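You operate a simulated robot arm through the tools that you are given. There is no shell and no other tool. Be economical: measure what you need, move in short steps, check, and stop when the job is done.

You run a simulated robot arm. Do the job below in one go: nothing can be reset, and whatever is moved stays where it is left.

TASK
Take the blue mug and leave it on the top of the pit bag. Push the side table drawer shut. Take the weight with the pink stripe on the top of the plywood stand and put it away on the table top by the buggy's wing. Take the yellow rag on the front of the folding table and put it away on the middle steel shelf. Fetch the 64 mm link from the front of the folding table and set it on the top of the tool cabinet. Fetch the tyre tube with the yellow cap and stand it on the top of the shoe rack. Put the slipper gear on the top of the bench. Take the small wheel with the pink rim and put it on top of the corner block. Put the orange lead reel on the beige wooden tray. Close the tool drawer. Open the cupboard door, fetch the grey rag and set it on the shelf in the cupboard under the bench, then shut the door. Put the clip with the orange tab on the top of the plywood stand. The order is free. Set down upright: blue mug, tyre tube with the yellow cap, slipper gear, orange lead reel.

It is judged by the outcome, as a careful person would: the job done as asked, and still so three seconds after it is handed in. It fails if anything else is knocked over, pushed out of place, dropped, spilled or broken. A push-on lid holds only when it is set on centred and level and pressed home; a screw cap is set on level and turned clockwise until tight.

THE ROBOT
A 7-joint arm with a two-finger parallel gripper on a trunk, on a base that drives. Base frame: it is fixed to the floor where the robot stands at the start and does not move with it; the origin is under the middle of the robot, x ahead of it, y to its left, z up; the surface under the hand at the start is at about z = 640. Readings come in mm, degrees, newtons and seconds.
With the tool pointing down near the work surface it reaches from about 100 to 700 mm from the robot's upright axis, wherever it stands. Its first joint turns from -166.0 to 166.0 degrees. Places, roughly: blue mug (10x7x9 cm) [500, -100, 700]; clip with the orange tab (2x4x2 cm) [-1000, -4000, 900]; corner block (8x8x8 cm) [-4800, -4100, 900]; cupboard door [-3700, -3800, 400]; grey rag (7x9x3 cm) [-500, -3800, 900]; link [-2500, -2000, 750]; middle steel shelf [-4800, -2400, 900]; orange lead reel (6x11x8 cm) [-3100, -2000, 800]; shelf in the cupboard under the bench [-3700, -4100, 400]; side table drawer [400, -200, 600]; slipper gear (8x8x9 cm) [-2700, -2000, 800]; small wheel with the pink rim (7x7x3 cm) [-2800, -2200, 800]; table top by the buggy's wing (38x24 cm) [440, -1360, 740]; tool drawer [-4400, -3900, 800]; top of the bench [-1900, -4100, 900]; top of the pit bag (46x22 cm) [700, -2860, 860]; top of the plywood stand (44x20 cm) [800, -3380, 860]; top of the shoe rack [-3800, 900, 600]; top of the tool cabinet [-4500, -4200, 900]; tyre tube with the yellow cap (7x7x19 cm) [-2500, -2000, 800]; weight with the pink stripe [750, -3250, 750]; wooden tray (25x36x8 cm) [-4800, -1900, 500]; yellow rag (9x6x4 cm) [-2600, -1700, 800]. Payload 3.91 kg.
The TCP is the grasp point between the finger pads, 30 mm short of the fingertips. In the tool frame z runs along the fingers and y along their closing line. The gripper opens to 110 mm. The fingers are 20 mm wide and 10 mm thick; the gripper's body (48 by 112 mm) begins 55 mm behind the TCP.
Orientation is that of the tool frame in the base frame, as a unit quaternion [x, y, z, w]. With the fingers straight down and closing along the base's y, the tool's x points along the base's -x, its y along +y and its z along -z.

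THE INTERFACE
- The arm moves only by the tool arm_command. Its argument "motion" is a list that holds one entry, the list of rows, each a list of 7 numbers: the turn, a rotation vector about the tool's x, y, z in degrees, then the shift along the tool's x, y, z in mm, then the opening in per cent of the stroke, from 0 (shut) to 100 (fully open). In form: [[[rx, ry, rz, tx, ty, tz, jaw], ...]]. A call has 1 to 12 rows; each row is the pose to reach, as a shift and turn from the pose commanded when the call began, along the tool's axes at that moment. A row lasts 0.2 s, in which the tool goes at most 50 mm and 8.6 degrees; a call with a longer step from one row to the next is refused whole, and so is a gripper value outside its range. Where a pose cannot be reached the arm comes as near as it can. A force on the tool above 40 N (or 10 N above the force at the start of the call, whichever is more), or a blocked arm, ends the call early, and 0.2 s more pass. Each finger travels about 72 mm/s and halts on what it meets, pressing with about 42 N; the grip force reading is that of the motor and also rises with nothing between the fingers. The clock runs only during rows and for 0.2 s after the last one: add rows that repeat a pose to give the fingers time. It gives the time, the measured TCP pose, the force on the tool (base axes), the opening and the grip force at its end, in the units of the frame above (readings bear some noise), with the torque about the TCP (base axes, N m) and any sound that the robot's microphone picked up.
- Cameras (640 x 400 px; columns grow to the right, rows downward): "scene" is now at [6, 93, 1061.2]; the picture's right is [-0.69, -0.72, 0.00], its down [-0.41, 0.39, -0.82] and it looks along [0.59, -0.57, -0.57] (base axes); focal length 236 px, centre (320, 200). "wrist" rides on the gripper at [73, 17, -103] in the tool frame; the picture's right is [-0.23, 0.97, 0.00], its down [-0.76, -0.18, -0.62] and it looks along [-0.61, -0.14, 0.78] (tool axes); focal length 222 px, centre (320, 200).
- grab_frame(camera): a new picture of that camera. It takes no simulated time.
- lift_body(by): slides the trunk up (or, below 0, down) by that many mm; the arm and the scene camera ride with it, the base frame stays. It gives what a move gives, with no picture.
- roll_base(legs): drives the robot by 1 to 6 legs, each [ahead, left, turn to the left] in mm, mm and degrees, along the robot's own axes; the way and the turn of a leg run together, so that a leg with both is an arc; at most 1500 mm and 180 degrees a leg. The arm and the cameras ride along, it lands a little off, and it stops where it bumps. It gives what a move gives.
- aim_head(pan, tilt): turns the head with the scene camera to pan (to the left, within 155 degrees either way) and tilt (down, from -29 to 69), counted from straight ahead of the robot. It gives what a move gives.
- probe_pixels(camera, pixels): for up to 12 pixels [column, row] of the newest picture of that camera ("zoom" is the newest enlarged one), the place [x, y, z] in the base frame of the surface seen there, good to about 2 mm. It takes no simulated time.
- zoom(camera, box): a new picture of the part [left, top, right, bottom] of that camera's present view, enlarged. It takes no simulated time.
- job_done(): hands the job in; it is judged then, once.

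Work in short steps. Measure before you move; look again where a grasp or a placing could have gone wrong, and mend it. You have 378 turns and 342 pictures in all, those below and enlarged ones among them. Open the gripper and draw the arm clear of the work before you hand the job in, unless the task says otherwise; then end with one line.

The tools are called after ">>>" as name(argument=value, ...) on one line, values as JSON. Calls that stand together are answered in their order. arm_command: Moves the arm, as the interface text tells. Its arguments: {"type":"object","properties":{"motion":{"type":"array","items":{"type":"array","items":{"type":"array","items":{"type":"number"}}}}},"required":["motion"]} The other tools are called the same way: lift_body (by) slides the trunk up or down; roll_base (legs) drives the base; aim_head (pan, tilt) turns the head that bears the scene camera; grab_frame (camera) takes a picture; probe_pixels (camera, pixels) gives the place of the surface under pixels of a picture; zoom (camera, box) takes an enlarged picture of a part of a camera's view; job_done () hands the job in.

At the start:

```text
t: 0.0
eef_pos: [380.0, -295.4, 891.8]
orientation: [0.001, 1.0, 0.0, 0.0]
contact_force: [-0.3, 1.1, -0.6]
wrist_torque: [0.01, 0.0, 0.02]
grip_width: 109.9
finger_force: 0.1
trunk travel left (down, up): [-125.0, 65.0]
robot x, y, heading: [3.5, -0.9, 0.2]
head pan, tilt: [-43.7, 34.7]
```

scene: 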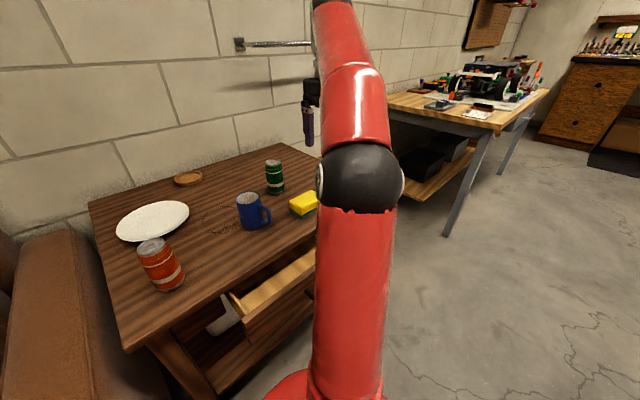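
wrist: 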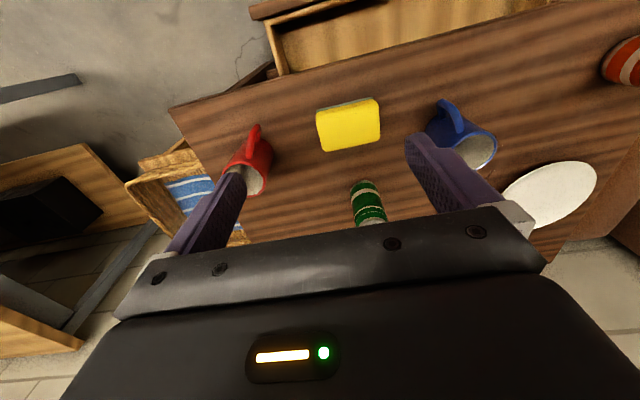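

The scene picture shows the blue mug at about (252,211) with its handle to the right, and the open drawer at (270,290). I measure both.

>>> probe_pixels(camera="scene", pixels=[[245, 197], [252, 212], [266, 214], [240, 200], [258, 198], [275, 285], [246, 318], [310, 275], [235, 300], [300, 205], [275, 175], [200, 250]])

>>> zoom(camera="scene", box=[190, 150, 350, 350])

>>> probe_pixels(camera="wrist", pixels=[[450, 115], [478, 150], [430, 130], [345, 125], [280, 50], [400, 40], [530, 20], [300, 20], [250, 150], [270, 70], [395, 15], [495, 150]])

```text
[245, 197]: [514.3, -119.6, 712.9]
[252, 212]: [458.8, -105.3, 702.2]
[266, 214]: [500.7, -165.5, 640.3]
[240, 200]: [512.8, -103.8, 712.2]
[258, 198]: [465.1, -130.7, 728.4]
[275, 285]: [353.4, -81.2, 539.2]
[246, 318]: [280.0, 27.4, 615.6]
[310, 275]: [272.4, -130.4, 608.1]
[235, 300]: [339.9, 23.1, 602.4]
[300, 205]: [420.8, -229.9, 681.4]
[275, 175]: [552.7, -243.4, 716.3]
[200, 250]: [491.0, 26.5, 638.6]
```

```text
2.00 times, centred on (270, 250) of scene
```

zoom: 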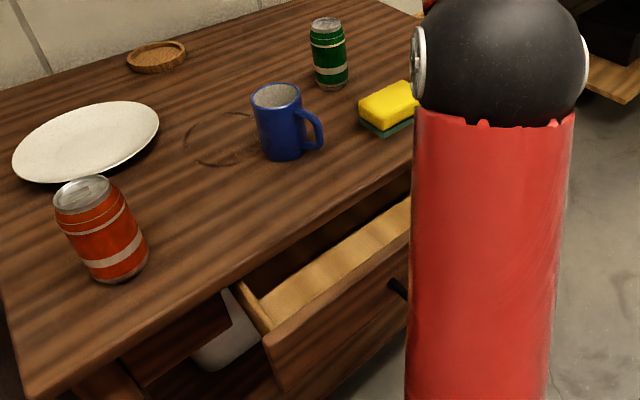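

```text
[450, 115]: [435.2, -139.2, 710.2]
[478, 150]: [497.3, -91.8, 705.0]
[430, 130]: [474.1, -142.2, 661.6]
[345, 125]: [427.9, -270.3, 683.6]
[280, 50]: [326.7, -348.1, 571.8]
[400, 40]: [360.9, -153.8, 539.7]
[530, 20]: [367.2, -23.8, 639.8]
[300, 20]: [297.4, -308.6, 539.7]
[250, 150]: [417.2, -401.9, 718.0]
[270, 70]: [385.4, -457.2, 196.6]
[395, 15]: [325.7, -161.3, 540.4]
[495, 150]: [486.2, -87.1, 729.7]
```

The drawer's front panel stands at x≈272 with its top at z≈615, spanning about y 25 to -350. I close the fingers and go down in front of its middle, ready to push.

>>> arm_command(motion=[[[0, 0, 0, 36, 27, 0, 60], [0, 0, 0, 72, 54, 0, 20], [0, 0, 0, 108, 81, 0, 0], [0, 0, 0, 144, 108, 0, 0], [0, 0, 0, 175, 130, 0, 0], [0, 0, 0, 175, 130, 49, 0], [0, 0, 0, 175, 130, 98, 0], [0, 0, 0, 175, 130, 147, 0], [0, 0, 0, 175, 130, 196, 0], [0, 0, 0, 175, 130, 240, 0]]])

>>> grab_frame(camera="wrist")

>>> grab_frame(camera="scene")

```text
t: 2.2
eef_pos: [204.3, -164.6, 650.3]
orientation: [0.001, 1.0, 0.0, 0.001]
contact_force: [0.2, -0.6, -0.6]
wrist_torque: [0.01, 0.01, 0.06]
grip_width: 0.0
finger_force: 37.7
trunk travel left (down, up): [-125.0, 65.0]
robot x, y, heading: [-1.6, 0.6, 0.2]
head pan, tilt: [-43.7, 34.7]
```

```text
338 pictures are left
```

wrist: 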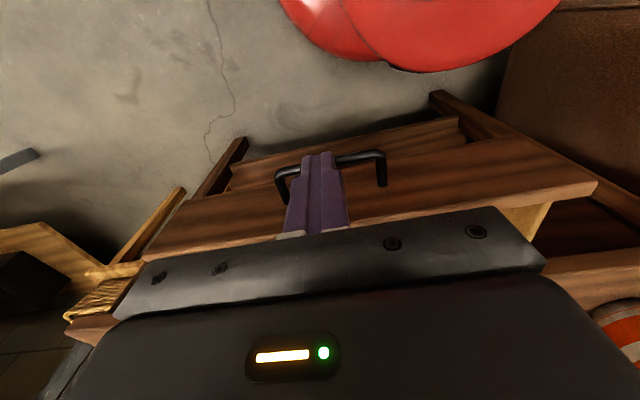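

```text
337 pictures are left
```

scene: 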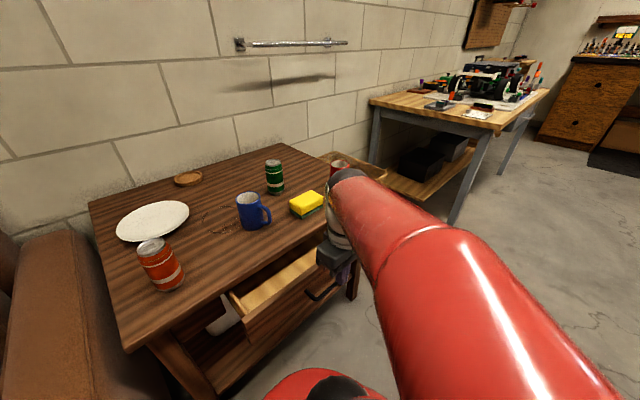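

The fingers are in line with the bar handle, (280–385,160–185) in the wrist picture. I probe the handle and panel before going lower.

>>> probe_pixels(camera="wrist", pixels=[[360, 157], [382, 180], [280, 180], [450, 195], [450, 175], [590, 185], [165, 230], [200, 250], [260, 160]])

>>> probe_pixels(camera="scene", pixels=[[320, 296], [275, 310], [290, 320], [320, 248], [230, 297], [250, 285]])

```text
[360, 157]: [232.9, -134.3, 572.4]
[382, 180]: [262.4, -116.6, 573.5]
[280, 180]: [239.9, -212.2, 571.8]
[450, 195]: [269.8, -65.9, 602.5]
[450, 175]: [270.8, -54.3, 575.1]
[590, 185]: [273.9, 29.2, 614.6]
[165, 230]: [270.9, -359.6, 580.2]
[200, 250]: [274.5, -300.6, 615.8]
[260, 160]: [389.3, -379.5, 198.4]
```

```text
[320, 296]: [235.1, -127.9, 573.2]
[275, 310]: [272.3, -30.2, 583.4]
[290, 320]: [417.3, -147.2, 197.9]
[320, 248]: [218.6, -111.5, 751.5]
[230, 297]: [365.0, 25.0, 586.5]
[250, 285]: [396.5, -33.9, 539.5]
```

The handle bar is at z≈573, x≈232, so I lower to TCP z≈588 and push it along +x; closed should be about 90 mm on.

>>> arm_command(motion=[[[0, 0, 0, 0, 0, 30, 0], [0, 0, 0, 0, 0, 62, 0], [0, 0, 0, -15, 0, 62, 0], [0, 0, 0, -35, 0, 62, 0], [0, 0, 0, -55, 0, 62, 0], [0, 0, 0, -75, 0, 62, 0], [0, 0, 0, -90, 0, 62, 0], [0, 0, 0, -100, 0, 62, 0], [0, 0, 0, -106, 0, 62, 0]]])

>>> grab_frame(camera="scene")

```text
t: 4.2
eef_pos: [313.1, -165.9, 589.2]
orientation: [0.001, 1.0, 0.0, 0.002]
contact_force: [-1.7, -0.3, 0.7]
wrist_torque: [-0.03, 0.0, 0.02]
grip_width: 0.3
finger_force: 37.7
trunk travel left (down, up): [-125.0, 65.0]
robot x, y, heading: [-1.2, -1.9, -0.0]
head pan, tilt: [-43.7, 34.7]
```

```text
336 pictures are left
```

scene: 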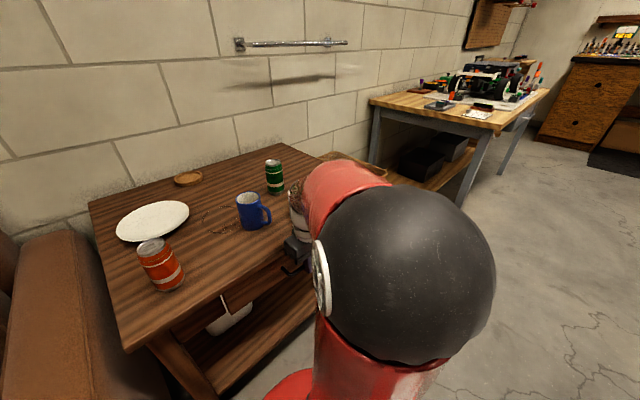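

The drawer is moving in; I probe how far the panel now is from the frame.

>>> zoom(camera="scene", box=[190, 230, 330, 330])

>>> probe_pixels(camera="scene", pixels=[[245, 296], [260, 292], [224, 303], [285, 280]])

```text
4.00 times, centred on (260, 280) of scene
```

zoom: 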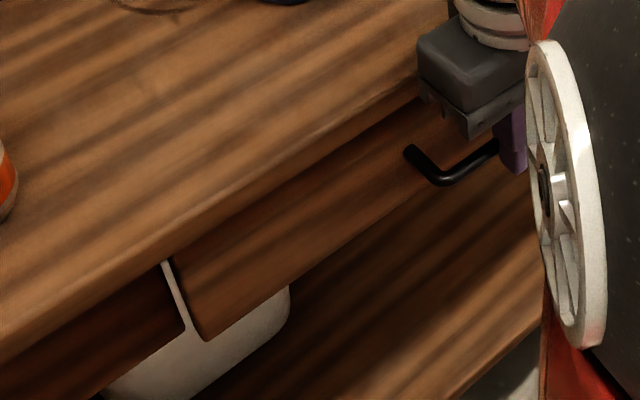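

```text
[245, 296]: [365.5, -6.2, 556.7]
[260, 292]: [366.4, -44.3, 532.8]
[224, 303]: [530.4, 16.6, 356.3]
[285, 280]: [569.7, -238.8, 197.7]
```

The panel is at x≈366, flush with its neighbour. I push a few mm more to confirm it meets its stop.

>>> arm_command(motion=[[[0, 0, 0, -4, 0, 0, 0], [0, 0, 0, -8, 0, 0, 0], [0, 0, 0, -12, 0, 0, 0]]])

>>> probe_pixels(camera="scene", pixels=[[245, 296], [260, 292]])

```text
t: 5.0
eef_pos: [323.4, -164.7, 588.3]
orientation: [0.0, 1.0, 0.001, -0.001]
contact_force: [-1.2, -0.3, 0.1]
wrist_torque: [-0.01, 0.02, -0.02]
grip_width: 0.1
finger_force: 37.6
trunk travel left (down, up): [-125.0, 65.0]
robot x, y, heading: [1.7, -3.0, -0.2]
head pan, tilt: [-43.7, 34.7]
```

```text
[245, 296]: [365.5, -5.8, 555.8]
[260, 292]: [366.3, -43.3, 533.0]
```

No stop felt yet, so I look again with a fresh picture.

>>> grab_frame(camera="scene")

>>> probe_pixels(camera="scene", pixels=[[245, 296], [260, 292], [230, 297], [225, 310]])

>>> zoom(camera="scene", box=[190, 230, 330, 330])

```text
334 pictures are left
```

scene: 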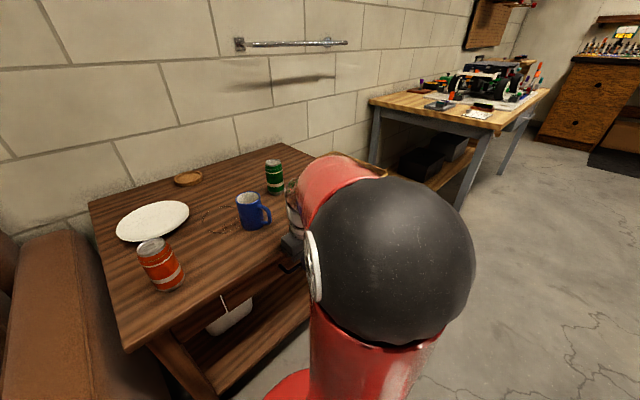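

```text
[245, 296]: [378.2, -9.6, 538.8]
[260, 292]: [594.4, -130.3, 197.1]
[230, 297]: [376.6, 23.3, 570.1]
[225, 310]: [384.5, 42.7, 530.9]
```

```text
4.00 times, centred on (260, 280) of scene
```

zoom: 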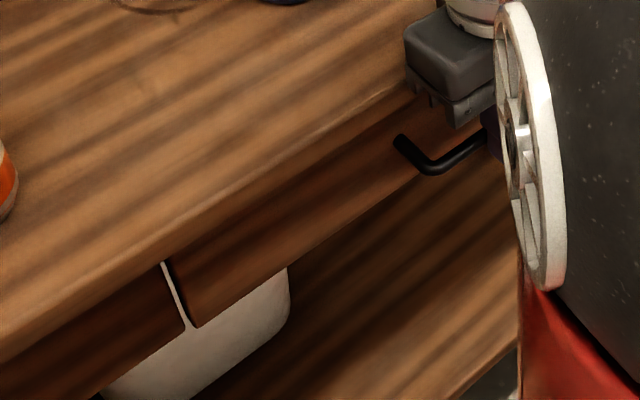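

It has more room: panel 378 against a neighbour at about 384. I raise 5 mm to keep the gripper body off the table top and push on in small steps until it stops.

>>> arm_command(motion=[[[0, 0, 0, 0, 0, -5, 0], [0, 0, 0, -3, 0, -5, 0], [0, 0, 0, -6, 0, -5, 0], [0, 0, 0, -9, 0, -5, 0], [0, 0, 0, -12, 0, -5, 0], [0, 0, 0, -15, 0, -5, 0], [0, 0, 0, -18, 0, -5, 0]]])

>>> zoom(camera="scene", box=[190, 230, 330, 330])

>>> probe_pixels(camera="zoom", pixels=[[230, 260], [220, 300], [150, 310], [100, 340], [250, 190], [100, 255]])

```text
t: 6.2
eef_pos: [329.3, -166.2, 592.2]
orientation: [0.001, 1.0, 0.001, -0.006]
contact_force: [-9.2, 0.6, 4.9]
wrist_torque: [0.06, 0.23, 0.03]
grip_width: 0.2
finger_force: 37.3
trunk travel left (down, up): [-125.0, 65.0]
robot x, y, heading: [-0.5, 2.7, -0.4]
head pan, tilt: [-43.7, 34.7]
stopped in row 5: the force on the tool passed its limit at 44 N (the readings are from after the stop); the commanded pose is now the measured one
```

```text
4.00 times, centred on (260, 280) of scene
```

zoom: 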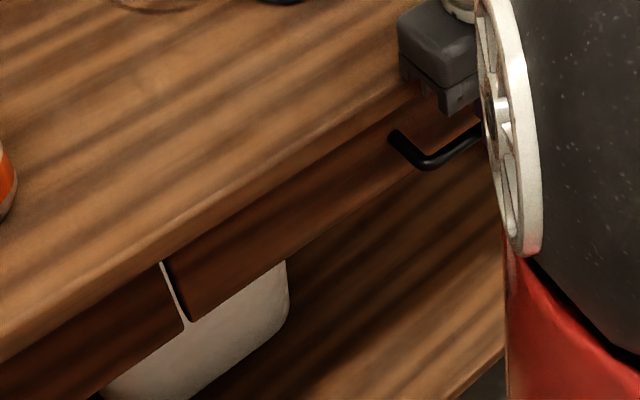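

```text
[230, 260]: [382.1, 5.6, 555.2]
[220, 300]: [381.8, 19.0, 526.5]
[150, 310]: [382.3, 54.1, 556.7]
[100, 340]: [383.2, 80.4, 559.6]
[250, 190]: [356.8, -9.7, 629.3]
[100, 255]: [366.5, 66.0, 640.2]
```

The drawer met its stop at 44 N and is flush (382 both sides). I back off, rise and open, then go above the mug.

>>> arm_command(motion=[[[0, 0, 0, 45, 0, 0, 0], [0, 0, 0, 45, 0, -49, 0], [0, 0, 0, 45, 0, -98, 0], [0, 0, 0, 45, 0, -147, 0], [0, 0, 0, 45, 0, -196, 30], [0, 0, 0, 45, 0, -235, 70], [0, 0, 0, 0, 5, -235, 100], [0, 0, 0, -40, 20, -235, 100], [0, 0, 0, -75, 35, -235, 100]]])

>>> grab_frame(camera="wrist")

```text
t: 8.2
eef_pos: [407.5, -131.9, 826.8]
orientation: [0.001, 1.0, 0.001, -0.006]
contact_force: [-0.4, -0.2, 0.9]
wrist_torque: [0.0, -0.01, -0.01]
grip_width: 110.2
finger_force: 0.1
trunk travel left (down, up): [-125.0, 65.0]
robot x, y, heading: [-0.8, -1.0, 0.0]
head pan, tilt: [-43.7, 34.7]
```

```text
331 pictures are left
```

wrist: 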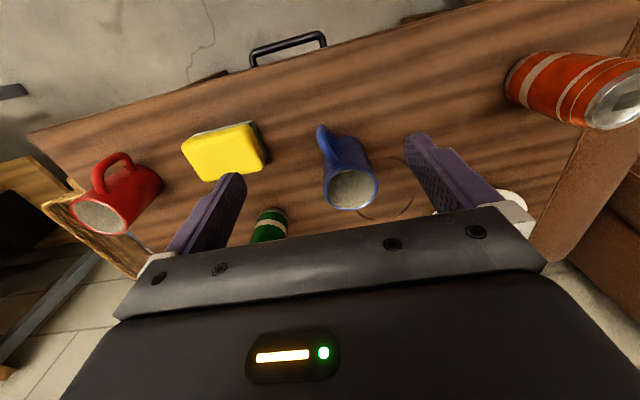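

The mug's rim shows at (324–378, 170–210), handle to (322,128). I probe the rim and handle to find the axis.

>>> probe_pixels(camera="wrist", pixels=[[326, 195], [376, 190], [351, 208], [347, 168], [332, 172], [366, 172], [322, 129], [328, 150], [336, 160], [372, 165]])

```text
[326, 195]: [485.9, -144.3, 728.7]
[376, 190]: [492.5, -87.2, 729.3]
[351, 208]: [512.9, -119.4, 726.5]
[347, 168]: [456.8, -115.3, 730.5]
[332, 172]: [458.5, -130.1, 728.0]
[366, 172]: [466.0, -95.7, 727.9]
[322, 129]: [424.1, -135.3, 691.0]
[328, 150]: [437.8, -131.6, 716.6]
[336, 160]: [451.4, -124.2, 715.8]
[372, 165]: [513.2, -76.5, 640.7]
```

The mug's axis is at about (488,-116), rim at z 729. I go over it, down to z≈688, and close.

>>> arm_command(motion=[[[0, 0, 0, -40, 8, 0, 100], [0, 0, 0, -80, 16, 0, 100], [0, 0, 0, -80, 16, 45, 100], [0, 0, 0, -80, 16, 90, 100], [0, 0, 0, -80, 16, 120, 100], [0, 0, 0, -80, 16, 139, 100], [0, 0, 0, -80, 16, 139, 50], [0, 0, 0, -80, 16, 139, 40], [0, 0, 0, -80, 16, 139, 30], [0, 0, 0, -80, 16, 139, 30]]])

>>> grab_frame(camera="scene")

```text
t: 10.4
eef_pos: [486.7, -114.0, 687.4]
orientation: [0.002, 1.0, 0.002, -0.006]
contact_force: [-0.9, 0.1, 0.5]
wrist_torque: [0.0, -0.02, 0.01]
grip_width: 57.0
finger_force: 42.0
trunk travel left (down, up): [-125.0, 65.0]
robot x, y, heading: [-3.9, 3.3, 0.2]
head pan, tilt: [-43.7, 34.7]
```

```text
330 pictures are left
```

scene: 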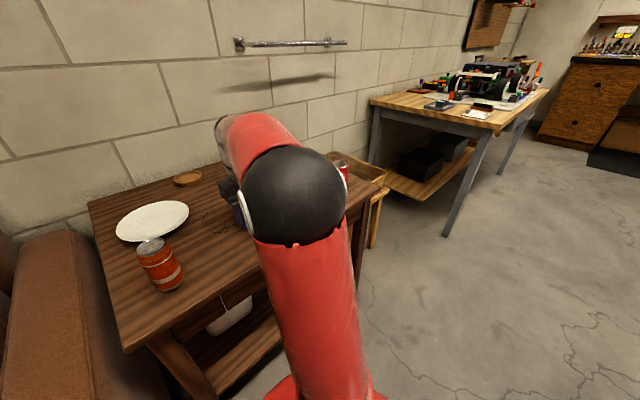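

Gripped at 57 mm. I lift straight up and draw it in for driving.

>>> arm_command(motion=[[[0, 0, 0, 0, 0, -20, 30], [0, 0, 0, 0, 0, -60, 30], [0, 0, 0, 0, 0, -105, 30], [0, 0, 0, 0, 0, -150, 30], [0, 0, 0, 0, 0, -195, 30], [0, 0, 0, 0, 0, -235, 30], [0, 0, 0, 45, 15, -245, 30], [0, 0, 0, 90, 30, -245, 30], [0, 0, 0, 130, 45, -245, 30]]])

>>> aim_head(pan=-90, tilt=25)

>>> grab_frame(camera="scene")

>>> grab_frame(camera="wrist")

```text
t: 12.4
eef_pos: [359.3, -70.3, 919.3]
orientation: [0.002, 1.0, 0.001, -0.006]
contact_force: [0.7, -0.9, -2.9]
wrist_torque: [0.02, 0.0, 0.0]
grip_width: 56.6
finger_force: 42.0
out of reach, approached as far as the arm can: row 6, 7, 8, 9
trunk travel left (down, up): [-125.0, 65.0]
robot x, y, heading: [-4.4, 0.8, 0.1]
head pan, tilt: [-43.7, 34.7]
```

```text
t: 13.5
eef_pos: [360.0, -71.1, 920.4]
orientation: [0.002, 1.0, 0.001, -0.005]
contact_force: [0.1, 0.0, -2.2]
wrist_torque: [0.0, 0.0, 0.02]
grip_width: 56.8
finger_force: 41.5
trunk travel left (down, up): [-125.0, 65.0]
robot x, y, heading: [-1.4, 0.6, 0.1]
head pan, tilt: [-90.0, 25.0]
```

```text
329 pictures are left
```

scene: 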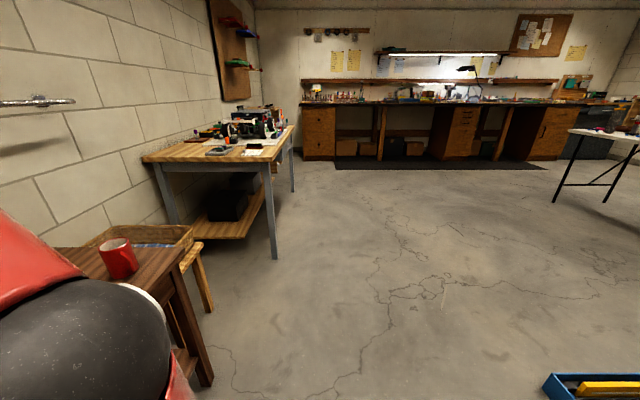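

```text
328 pictures are left
```

wrist: 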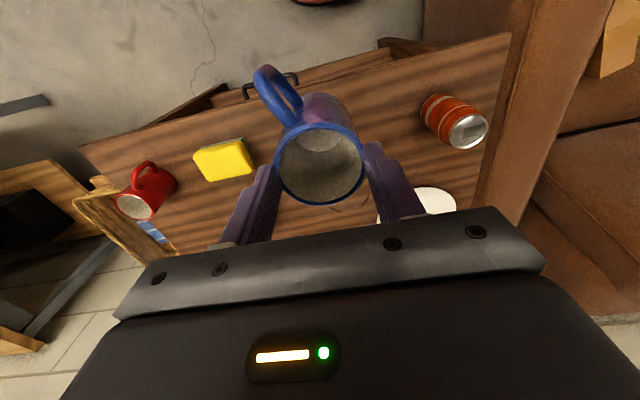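

The way along -y is open floor. I probe table legs and edges to see my clearance when driving along x≈0.

>>> probe_pixels(camera="scene", pixels=[[274, 257], [207, 312], [208, 382], [292, 190], [560, 375], [320, 160], [340, 160], [300, 125], [555, 200], [460, 160], [305, 100], [275, 103]])

>>> lift_body(by=65)

```text
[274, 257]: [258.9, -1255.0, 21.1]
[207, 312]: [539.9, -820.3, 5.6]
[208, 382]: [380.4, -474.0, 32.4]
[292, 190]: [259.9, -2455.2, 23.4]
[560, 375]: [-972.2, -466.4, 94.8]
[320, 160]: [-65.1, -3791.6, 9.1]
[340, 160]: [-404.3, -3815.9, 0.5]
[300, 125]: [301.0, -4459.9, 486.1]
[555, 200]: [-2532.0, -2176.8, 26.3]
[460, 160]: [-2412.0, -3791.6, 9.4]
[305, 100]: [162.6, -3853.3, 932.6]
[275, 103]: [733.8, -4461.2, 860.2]
```

```text
t: 14.6
eef_pos: [360.3, -68.7, 984.8]
orientation: [0.002, 1.0, 0.001, -0.005]
contact_force: [0.0, 0.7, -2.9]
wrist_torque: [0.01, -0.02, 0.0]
grip_width: 56.7
finger_force: 42.4
trunk travel left (down, up): [-190.0, 0.0]
robot x, y, heading: [-0.4, 1.0, 0.0]
head pan, tilt: [-90.0, 25.0]
```

Table legs stand at x≈260, so I back to x≈-300 and drive along -y to be level with the pit bag.

>>> roll_base(legs=[[-300, 0, 0], [0, -1430, 0], [0, -1400, 0]])

>>> aim_head(pan=-15, tilt=20)

>>> grab_frame(camera="scene")

```text
t: 29.9
eef_pos: [43.4, -2903.4, 984.5]
orientation: [0.004, 1.0, 0.001, -0.004]
contact_force: [-0.1, -0.7, -2.8]
wrist_torque: [0.01, 0.0, -0.02]
grip_width: 56.5
finger_force: 41.9
trunk travel left (down, up): [-190.0, 0.0]
robot x, y, heading: [-317.5, -2830.7, -0.4]
head pan, tilt: [-90.0, 25.0]
```

```text
t: 31.4
eef_pos: [43.0, -2902.6, 985.0]
orientation: [0.004, 1.0, 0.002, -0.004]
contact_force: [0.1, 0.5, -2.3]
wrist_torque: [0.02, 0.02, 0.02]
grip_width: 56.3
finger_force: 42.1
trunk travel left (down, up): [-190.0, 0.0]
robot x, y, heading: [-320.5, -2831.1, -0.1]
head pan, tilt: [-15.0, 20.0]
```

```text
327 pictures are left
```

scene: 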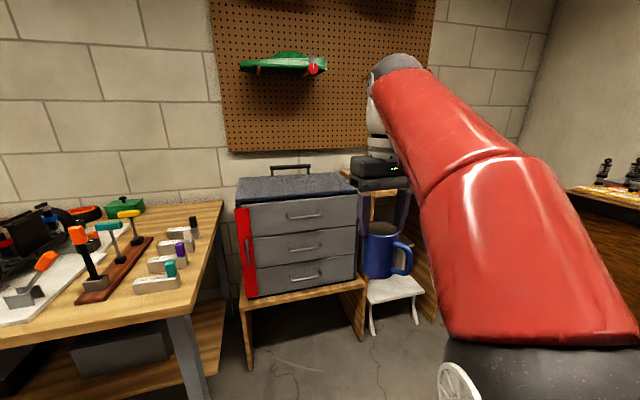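

The pit bag is the grey case with drawers; its top shows at (240–355,175–205), a handle at the back. I probe the top corners and the plywood stand behind the arm.

>>> probe_pixels(camera="scene", pixels=[[242, 203], [352, 192], [240, 180], [335, 174], [295, 185], [272, 178], [310, 174], [380, 222], [350, 180], [305, 235], [395, 295], [355, 285]])

```text
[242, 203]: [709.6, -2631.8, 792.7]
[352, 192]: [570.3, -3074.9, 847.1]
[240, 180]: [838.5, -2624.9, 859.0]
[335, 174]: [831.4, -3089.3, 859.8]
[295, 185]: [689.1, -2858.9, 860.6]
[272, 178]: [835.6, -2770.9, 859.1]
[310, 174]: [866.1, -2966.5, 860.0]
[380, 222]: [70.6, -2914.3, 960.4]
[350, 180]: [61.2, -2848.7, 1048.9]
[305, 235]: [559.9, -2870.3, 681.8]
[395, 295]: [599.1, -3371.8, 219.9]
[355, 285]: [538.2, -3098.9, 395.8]
```

Bag top is flat at z≈860, x 580–830, y -3080…-2630. I drive 480 mm ahead with the mug passing at 75 mm clearance.

>>> roll_base(legs=[[480, 0, 0]])

>>> grab_frame(camera="wrist")

```text
t: 34.2
eef_pos: [519.7, -2908.2, 984.9]
orientation: [0.007, 1.0, 0.001, -0.005]
contact_force: [0.1, 0.0, -2.8]
wrist_torque: [0.01, -0.05, 0.0]
grip_width: 56.4
finger_force: 42.2
trunk travel left (down, up): [-190.0, 0.0]
robot x, y, heading: [158.5, -2834.9, -0.5]
head pan, tilt: [-15.0, 20.0]
```

```text
326 pictures are left
```

wrist: 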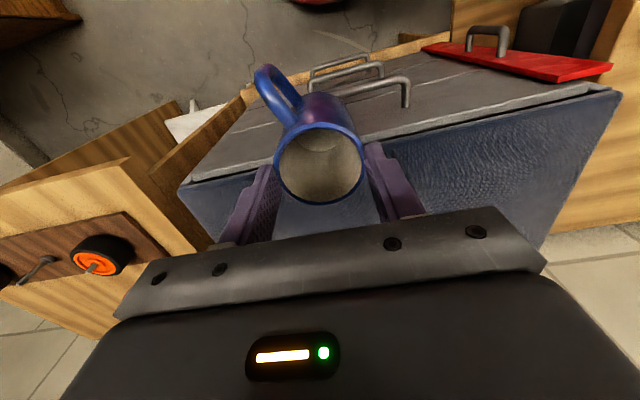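

I carry it on to (690,-2865) and lower to just above the contact height (TCP z≈909).

>>> arm_command(motion=[[[0, 0, 0, -43, 11, 10, 30], [0, 0, 0, -86, 22, 20, 30], [0, 0, 0, -130, 33, 30, 30], [0, 0, 0, -170, 43, 40, 30], [0, 0, 0, -170, 43, 60, 30], [0, 0, 0, -170, 43, 70, 30], [0, 0, 0, -170, 43, 74, 30]]])

```text
t: 35.0
eef_pos: [635.1, -2879.9, 961.8]
orientation: [0.008, 1.0, -0.001, 0.0]
contact_force: [-0.5, -0.9, 14.6]
wrist_torque: [0.04, -0.33, -0.01]
grip_width: 56.7
finger_force: 42.3
trunk travel left (down, up): [-190.0, 0.0]
robot x, y, heading: [158.6, -2834.5, -0.6]
head pan, tilt: [-15.0, 20.0]
stopped in row 3: the force on the tool passed its limit at 66 N (the readings are from after the stop); the commanded pose is now the measured one
```

An unexpected contact, 66 N upward. I look from both cameras before doing more.

>>> grab_frame(camera="scene")

>>> grab_frame(camera="wrist")

```text
325 pictures are left
```

scene: 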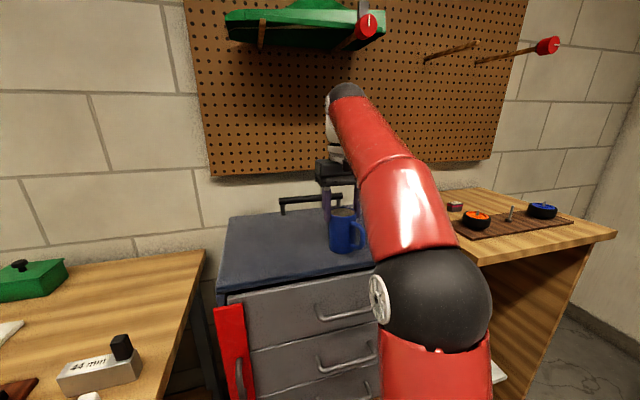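

```text
324 pictures are left
```

wrist: 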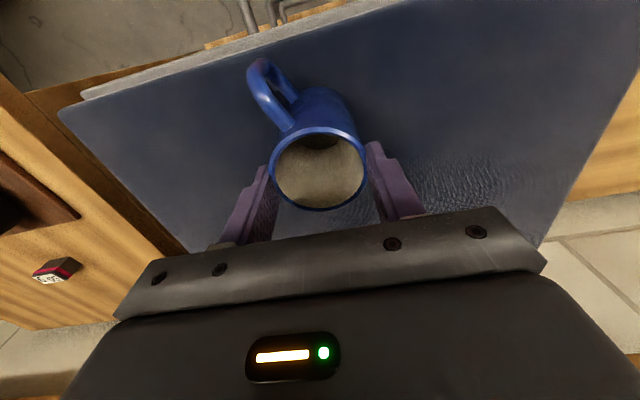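

The case's carry handle (282–345,200) is near; I probe it, the mug's bottom, the surface below it and the hanging green body.

>>> probe_pixels(camera="scene", pixels=[[285, 203], [310, 198], [338, 195], [345, 250], [330, 247], [300, 240], [325, 30], [340, 90], [330, 170], [340, 225], [283, 213], [362, 235]])

>>> zoom(camera="scene", box=[260, 60, 420, 280])

```text
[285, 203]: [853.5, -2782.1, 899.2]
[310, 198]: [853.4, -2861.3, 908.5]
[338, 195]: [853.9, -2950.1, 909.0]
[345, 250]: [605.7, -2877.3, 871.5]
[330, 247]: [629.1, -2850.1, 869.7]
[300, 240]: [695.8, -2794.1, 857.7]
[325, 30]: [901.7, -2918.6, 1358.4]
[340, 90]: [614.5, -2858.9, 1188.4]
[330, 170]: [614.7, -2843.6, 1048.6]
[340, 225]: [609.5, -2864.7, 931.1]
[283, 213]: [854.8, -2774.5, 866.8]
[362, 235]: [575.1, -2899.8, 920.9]
```

```text
1.82 times, centred on (340, 170) of scene
```

zoom: 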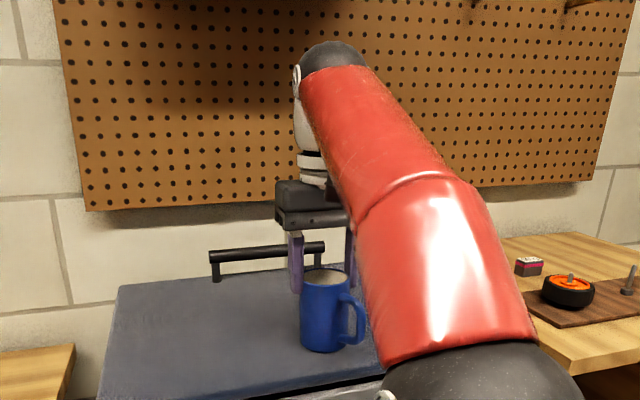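

The mug has slid to the fingertips: its bottom (z≈868) is already about at the bag top. I lift 12 mm, shift 55 mm further in, and set it down gently.

>>> arm_command(motion=[[[0, 0, 0, 0, 0, -12, 30], [0, 0, 0, -20, 3, -14, 30], [0, 0, 0, -40, 6, -14, 30], [0, 0, 0, -55, 8, -14, 30], [0, 0, 0, -55, 8, -14, 30]]])

>>> zoom(camera="scene", box=[260, 160, 380, 280])

>>> probe_pixels(camera="zoom", pixels=[[380, 230], [380, 260], [385, 290], [380, 300], [380, 312], [380, 210], [350, 300], [355, 215]])

```text
t: 36.2
eef_pos: [656.3, -2878.5, 960.2]
orientation: [0.008, 1.0, -0.001, 0.001]
contact_force: [-6.4, 1.6, 12.3]
wrist_torque: [0.2, 0.17, 0.09]
grip_width: 56.5
finger_force: 42.4
out of reach, approached as far as the arm can: row 1, 2, 3, 4, 5
trunk travel left (down, up): [-190.0, 0.0]
robot x, y, heading: [161.4, -2833.7, -0.7]
head pan, tilt: [-15.0, 20.0]
```

```text
3.33 times, centred on (320, 220) of scene
```

zoom: 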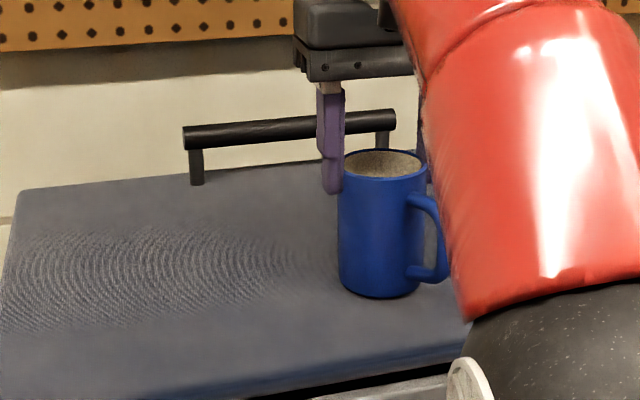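

```text
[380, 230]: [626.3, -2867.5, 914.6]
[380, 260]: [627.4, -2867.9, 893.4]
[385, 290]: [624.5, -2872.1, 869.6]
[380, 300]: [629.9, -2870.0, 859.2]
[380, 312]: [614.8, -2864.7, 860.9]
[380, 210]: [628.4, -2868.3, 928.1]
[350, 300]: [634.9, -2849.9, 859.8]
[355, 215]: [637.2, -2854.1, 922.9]
```

The mug now stands on the bag (bottom at z≈860) but the arm can rise no higher here. I release in place and slide back along -x with the open fingers straddling it.

>>> arm_command(motion=[[[0, 0, 0, 0, 0, 0, 45], [0, 0, 0, 0, 0, 0, 60], [0, 0, 0, 0, 0, 0, 80], [0, 0, 0, 0, 0, 0, 100], [0, 0, 0, 0, 0, 0, 100]]])

>>> grab_frame(camera="wrist")

>>> zoom(camera="scene", box=[260, 160, 380, 280])

```text
t: 37.4
eef_pos: [657.5, -2879.4, 959.9]
orientation: [0.008, 1.0, 0.0, 0.0]
contact_force: [0.2, -0.5, -0.2]
wrist_torque: [0.0, 0.01, -0.02]
grip_width: 109.8
finger_force: 0.0
trunk travel left (down, up): [-190.0, 0.0]
robot x, y, heading: [163.5, -2834.6, -0.9]
head pan, tilt: [-15.0, 20.0]
```

```text
321 pictures are left
```

wrist: 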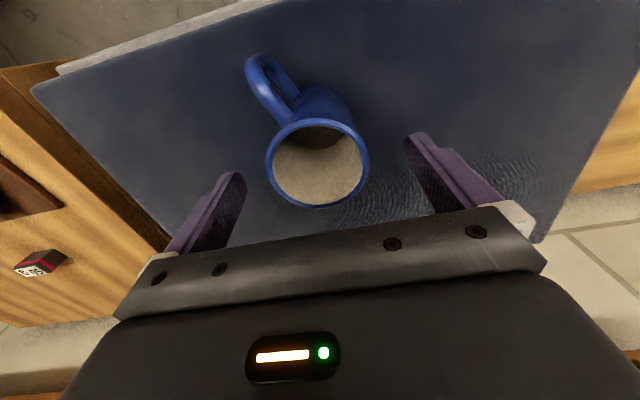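

```text
3.33 times, centred on (320, 220) of scene
```

zoom: 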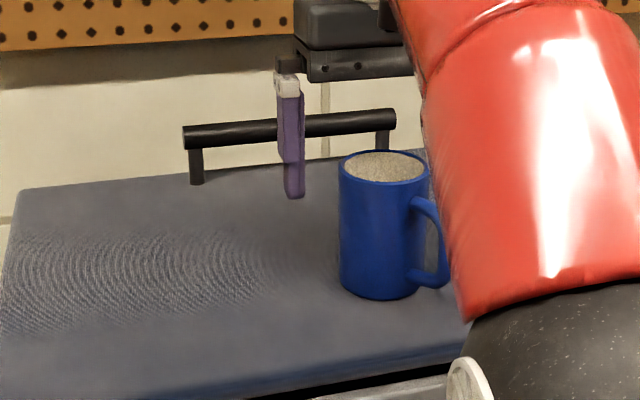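

Released and upright. I withdraw along -x then look for the weight with the pink stripe on the plywood stand (wrist picture (40,262)).

>>> arm_command(motion=[[[0, 0, 0, 40, 0, 0, 100], [0, 0, 0, 80, 0, -5, 100], [0, 0, 0, 120, 0, -10, 100], [0, 0, 0, 160, 0, -20, 100], [0, 0, 0, 200, 0, -25, 100], [0, 0, 0, 240, 0, -25, 100]]])

>>> aim_head(pan=-40, tilt=25)

>>> grab_frame(camera="scene")

```text
t: 38.8
eef_pos: [433.2, -2885.6, 971.9]
orientation: [0.008, 1.0, 0.0, -0.002]
contact_force: [-0.1, 0.1, -0.6]
wrist_torque: [-0.03, 0.03, 0.04]
grip_width: 109.8
finger_force: 0.1
out of reach, approached as far as the arm can: row 6
trunk travel left (down, up): [-190.0, 0.0]
robot x, y, heading: [161.5, -2833.7, -0.6]
head pan, tilt: [-15.0, 20.0]
```

```text
t: 39.7
eef_pos: [433.4, -2885.8, 972.2]
orientation: [0.008, 1.0, 0.0, -0.001]
contact_force: [0.0, -0.6, 0.4]
wrist_torque: [0.01, -0.02, 0.01]
grip_width: 110.0
finger_force: 0.1
trunk travel left (down, up): [-190.0, 0.0]
robot x, y, heading: [159.2, -2832.9, -0.5]
head pan, tilt: [-40.0, 25.0]
```

```text
319 pictures are left
```

scene: 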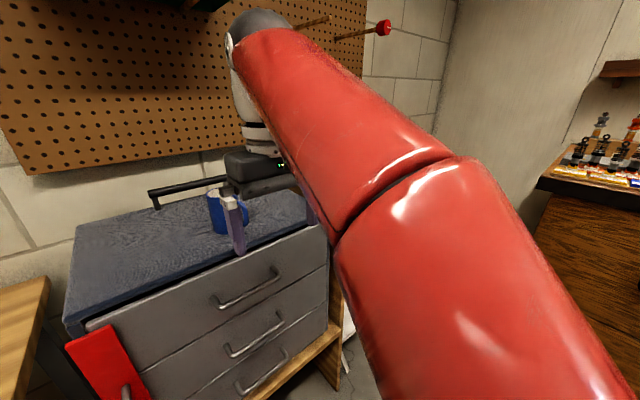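

The arm hides the stand, so I drive sideways to face it and look through the wrist camera.

>>> roll_base(legs=[[-60, -460, 0]])

>>> grab_frame(camera="wrist")

>>> aim_head(pan=15, tilt=25)

>>> grab_frame(camera="scene")

```text
t: 42.5
eef_pos: [368.2, -3346.2, 971.6]
orientation: [0.009, 1.0, 0.0, -0.002]
contact_force: [0.3, -0.4, 0.0]
wrist_torque: [0.01, 0.0, -0.04]
grip_width: 110.0
finger_force: 0.2
trunk travel left (down, up): [-190.0, 0.0]
robot x, y, heading: [94.8, -3297.4, -0.7]
head pan, tilt: [-40.0, 25.0]
```

```text
318 pictures are left
```

wrist: 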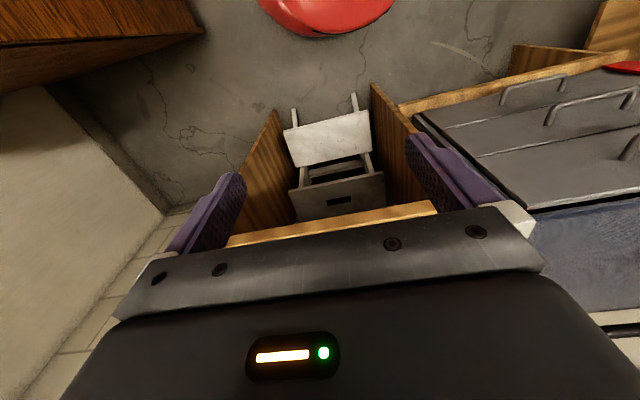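

```text
t: 43.7
eef_pos: [368.4, -3347.2, 972.4]
orientation: [0.008, 1.0, 0.0, -0.002]
contact_force: [0.4, -0.9, -0.2]
wrist_torque: [-0.01, -0.04, -0.01]
grip_width: 110.1
finger_force: 0.1
trunk travel left (down, up): [-190.0, 0.0]
robot x, y, heading: [95.5, -3288.7, -0.9]
head pan, tilt: [15.0, 25.0]
```

```text
317 pictures are left
```

scene: 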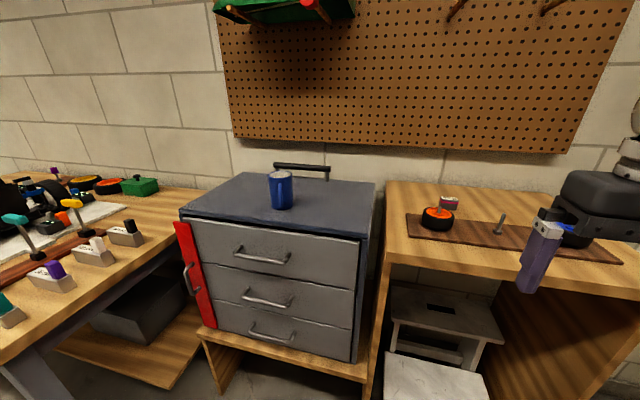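

Now the stand is in view: the weight sits at (448,202), behind an orange wheel on a board. I probe and zoom.

>>> zoom(camera="scene", box=[380, 150, 580, 275])

>>> probe_pixels(camera="zoom", pixels=[[200, 155], [240, 155], [220, 152], [200, 175], [240, 178], [220, 165], [180, 225], [30, 280], [120, 120], [290, 160], [80, 240], [640, 330]])

```text
3.20 times, centred on (480, 212) of scene
```

zoom: 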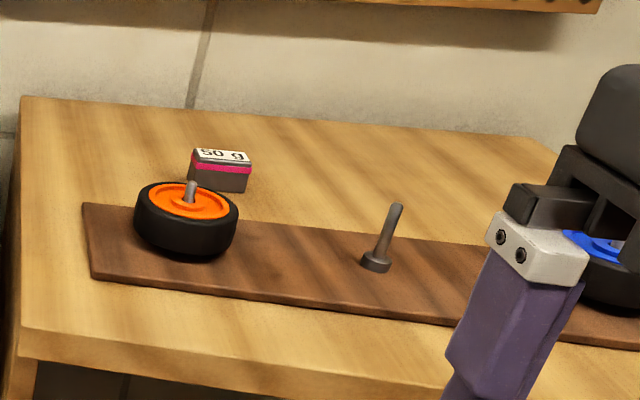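

```text
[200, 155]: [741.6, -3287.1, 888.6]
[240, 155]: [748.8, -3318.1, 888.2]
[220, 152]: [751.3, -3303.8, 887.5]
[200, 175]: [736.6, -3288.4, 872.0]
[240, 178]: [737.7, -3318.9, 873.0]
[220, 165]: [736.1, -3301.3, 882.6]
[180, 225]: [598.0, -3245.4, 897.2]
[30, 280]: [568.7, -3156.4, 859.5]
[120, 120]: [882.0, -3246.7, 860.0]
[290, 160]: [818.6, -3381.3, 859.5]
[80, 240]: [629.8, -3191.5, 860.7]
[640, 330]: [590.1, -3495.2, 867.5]
```

The weight is about x 736–762, y -3283…-3325, z 860–888. I drive 100 mm nearer and then probe the spindles to choose the lane.

>>> roll_base(legs=[[100, 0, 0.5]])

>>> grab_frame(camera="scene")

>>> zoom(camera="scene", box=[380, 150, 580, 275])

```text
t: 44.9
eef_pos: [470.7, -3344.4, 972.1]
orientation: [0.003, 1.0, 0.0, -0.002]
contact_force: [-0.2, 0.0, -0.3]
wrist_torque: [-0.01, 0.0, -0.02]
grip_width: 109.8
finger_force: 0.1
trunk travel left (down, up): [-190.0, 0.0]
robot x, y, heading: [194.8, -3296.8, 0.0]
head pan, tilt: [15.0, 25.0]
```

```text
315 pictures are left
```

scene: 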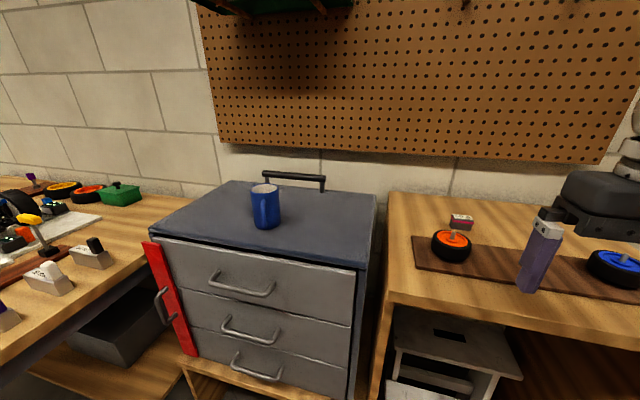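

```text
3.20 times, centred on (480, 212) of scene
```

zoom: 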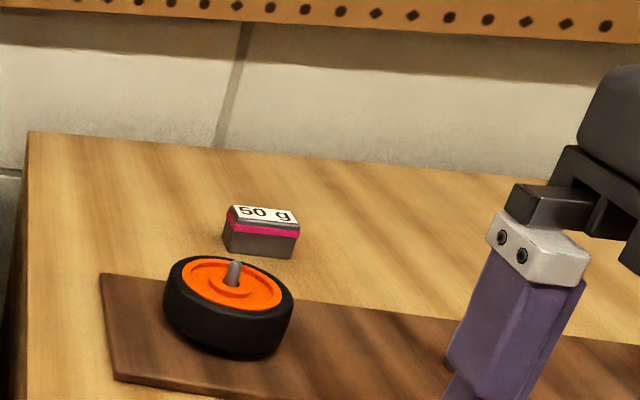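

I probe the orange spindle's tip, the wheel and the weight's corners in this enlarged view.

>>> probe_pixels(camera="zoom", pixels=[[234, 264], [175, 290], [285, 320], [230, 300], [232, 240], [288, 250], [240, 212], [290, 216], [110, 370], [265, 214]])

>>> grab_frame(camera="wrist")

```text
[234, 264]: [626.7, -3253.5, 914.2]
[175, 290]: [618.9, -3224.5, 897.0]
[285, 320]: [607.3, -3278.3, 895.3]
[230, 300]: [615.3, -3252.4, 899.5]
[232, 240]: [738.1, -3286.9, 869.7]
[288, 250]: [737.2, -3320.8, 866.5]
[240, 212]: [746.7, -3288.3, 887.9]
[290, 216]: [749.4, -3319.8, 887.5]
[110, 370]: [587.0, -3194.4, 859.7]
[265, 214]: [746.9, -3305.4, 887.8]
```

```text
313 pictures are left
```

wrist: 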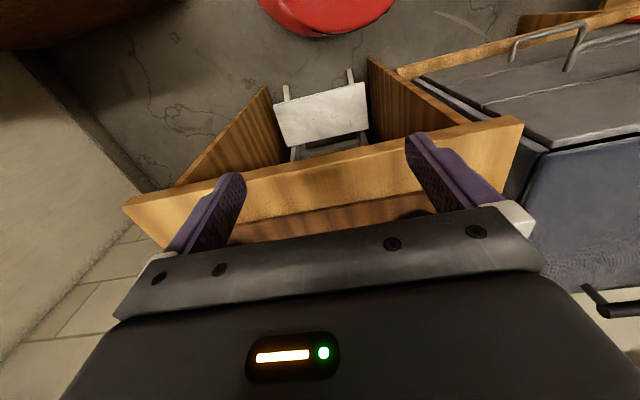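

Spindle tips are at z≈914, so I narrow the jaws to 55 mm and pass between them at y≈-3306, then lower onto the weight at x≈749 with tips just above the top (TCP 893).

>>> arm_command(motion=[[[0, 0, 0, 0, 38, 0, 50], [0, 0, 0, -46, 38, 0, 50], [0, 0, 0, -92, 38, 3, 50], [0, 0, 0, -138, 39, 8, 50], [0, 0, 0, -184, 39, 12, 50], [0, 0, 0, -230, 40, 20, 50], [0, 0, 0, -278, 40, 30, 50], [0, 0, 0, -278, 40, 50, 50]]])

>>> zoom(camera="scene", box=[380, 120, 580, 275])

>>> grab_frame(camera="wrist")

```text
t: 46.7
eef_pos: [747.8, -3305.3, 921.3]
orientation: [0.002, 1.0, 0.0, 0.0]
contact_force: [0.3, 0.5, -0.4]
wrist_torque: [0.0, -0.04, 0.02]
grip_width: 55.1
finger_force: 0.0
out of reach, approached as far as the arm can: row 7
trunk travel left (down, up): [-190.0, 0.0]
robot x, y, heading: [193.0, -3293.8, -0.3]
head pan, tilt: [15.0, 25.0]
```

```text
2.58 times, centred on (480, 198) of scene
```

zoom: 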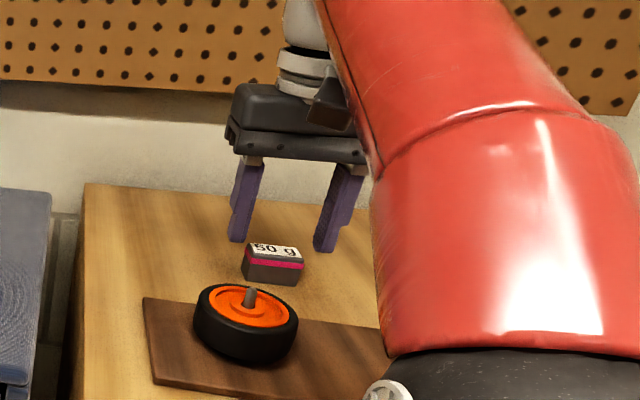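

```text
311 pictures are left
```

wrist: 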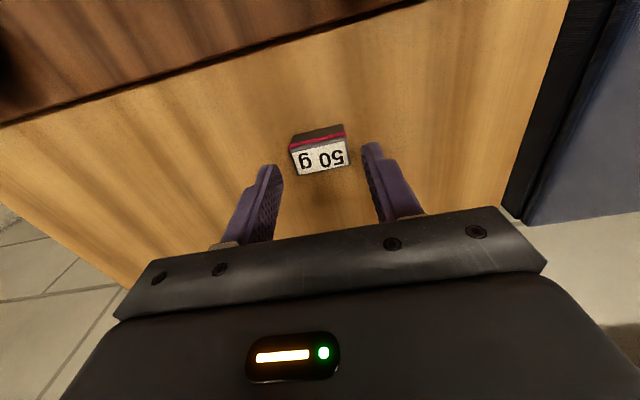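

I probe the weight's top from the wrist camera to check centring.

>>> probe_pixels(camera="wrist", pixels=[[293, 150], [345, 140], [302, 173], [347, 163], [322, 155]])

```text
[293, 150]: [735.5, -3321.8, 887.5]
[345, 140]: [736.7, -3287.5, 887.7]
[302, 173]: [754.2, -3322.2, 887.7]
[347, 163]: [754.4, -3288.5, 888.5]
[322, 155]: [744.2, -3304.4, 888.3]
```

The weight spans x 735–757, y -3323…-3286; the jaws centre on it. I lower to TCP z≈893, 2 mm toward -x, and close.

>>> arm_command(motion=[[[0, 0, 0, 2, 0, 14, 50], [0, 0, 0, 2, 0, 28, 50], [0, 0, 0, 2, 0, 28, 30], [0, 0, 0, 2, 0, 28, 15], [0, 0, 0, 2, 0, 28, 15], [0, 0, 0, 2, 0, 20, 15], [0, 0, 0, 2, 0, 10, 15], [0, 0, 0, 2, 0, -5, 15], [0, 0, 0, 2, 0, -5, 15]]])

>>> zoom(camera="scene", box=[380, 120, 580, 275])

```text
t: 48.7
eef_pos: [745.2, -3306.0, 925.9]
orientation: [0.003, 1.0, -0.001, -0.002]
contact_force: [-0.6, -0.9, -0.5]
wrist_torque: [0.04, 0.04, 0.05]
grip_width: 38.6
finger_force: 41.6
trunk travel left (down, up): [-190.0, 0.0]
robot x, y, heading: [192.8, -3296.8, 0.0]
head pan, tilt: [15.0, 25.0]
```

```text
2.58 times, centred on (480, 198) of scene
```

zoom: 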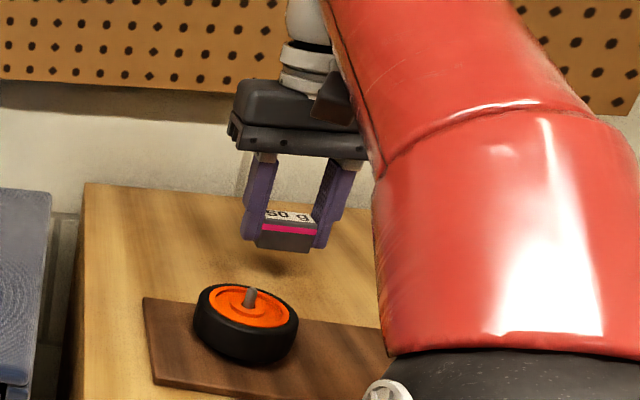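

Held at 38.6 mm. I retract while rising and shift slightly right so the fingers pass above and beside the orange wheel.

>>> arm_command(motion=[[[0, 0, 0, 25, -4, -12, 15], [0, 0, 0, 50, -8, -28, 15], [0, 0, 0, 85, -12, -38, 15], [0, 0, 0, 125, -12, -42, 15], [0, 0, 0, 170, -12, -46, 15], [0, 0, 0, 218, -12, -46, 15], [0, 0, 0, 265, -12, -46, 15], [0, 0, 0, 310, -12, -46, 15]]])

>>> zoom(camera="scene", box=[380, 120, 580, 275])

```text
t: 50.5
eef_pos: [441.4, -3318.2, 968.1]
orientation: [0.003, 1.0, 0.0, -0.002]
contact_force: [0.1, 0.1, -0.6]
wrist_torque: [-0.03, -0.01, 0.03]
grip_width: 38.9
finger_force: 42.0
out of reach, approached as far as the arm can: row 8
trunk travel left (down, up): [-190.0, 0.0]
robot x, y, heading: [193.9, -3295.5, 0.1]
head pan, tilt: [15.0, 25.0]
```

```text
2.58 times, centred on (480, 198) of scene
```

zoom: 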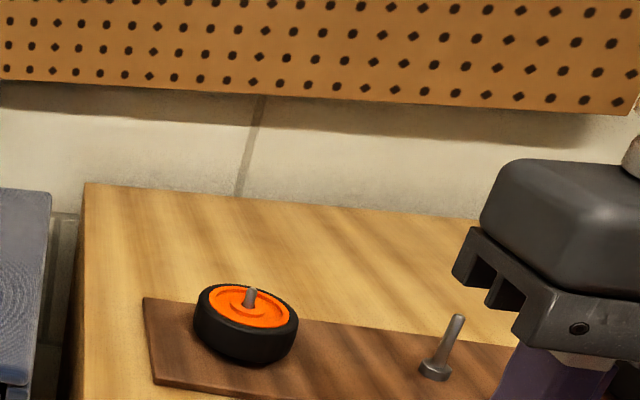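

Clear of the stand. I back off and drive along +y to the buggy table.

>>> roll_base(legs=[[-480, 0, 0], [0, 1000, 0], [0, 930, 0]])

>>> aim_head(pan=20, tilt=25)

>>> grab_frame(camera="scene")

```text
t: 62.6
eef_pos: [-46.4, -1379.4, 968.7]
orientation: [-0.006, 1.0, -0.001, -0.002]
contact_force: [0.1, 0.3, -1.2]
wrist_torque: [-0.03, 0.02, 0.0]
grip_width: 38.5
finger_force: 42.2
trunk travel left (down, up): [-190.0, 0.0]
robot x, y, heading: [-294.1, -1366.8, 0.9]
head pan, tilt: [15.0, 25.0]
```

```text
t: 63.2
eef_pos: [-47.7, -1380.7, 969.1]
orientation: [-0.006, 1.0, 0.0, -0.002]
contact_force: [-0.3, 0.7, 0.3]
wrist_torque: [-0.01, -0.04, -0.02]
grip_width: 38.6
finger_force: 41.5
trunk travel left (down, up): [-190.0, 0.0]
robot x, y, heading: [-296.8, -1364.4, 0.8]
head pan, tilt: [20.0, 25.0]
```

```text
308 pictures are left
```

scene: 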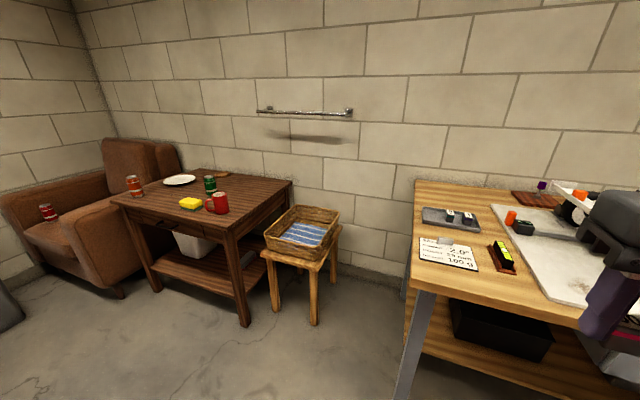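

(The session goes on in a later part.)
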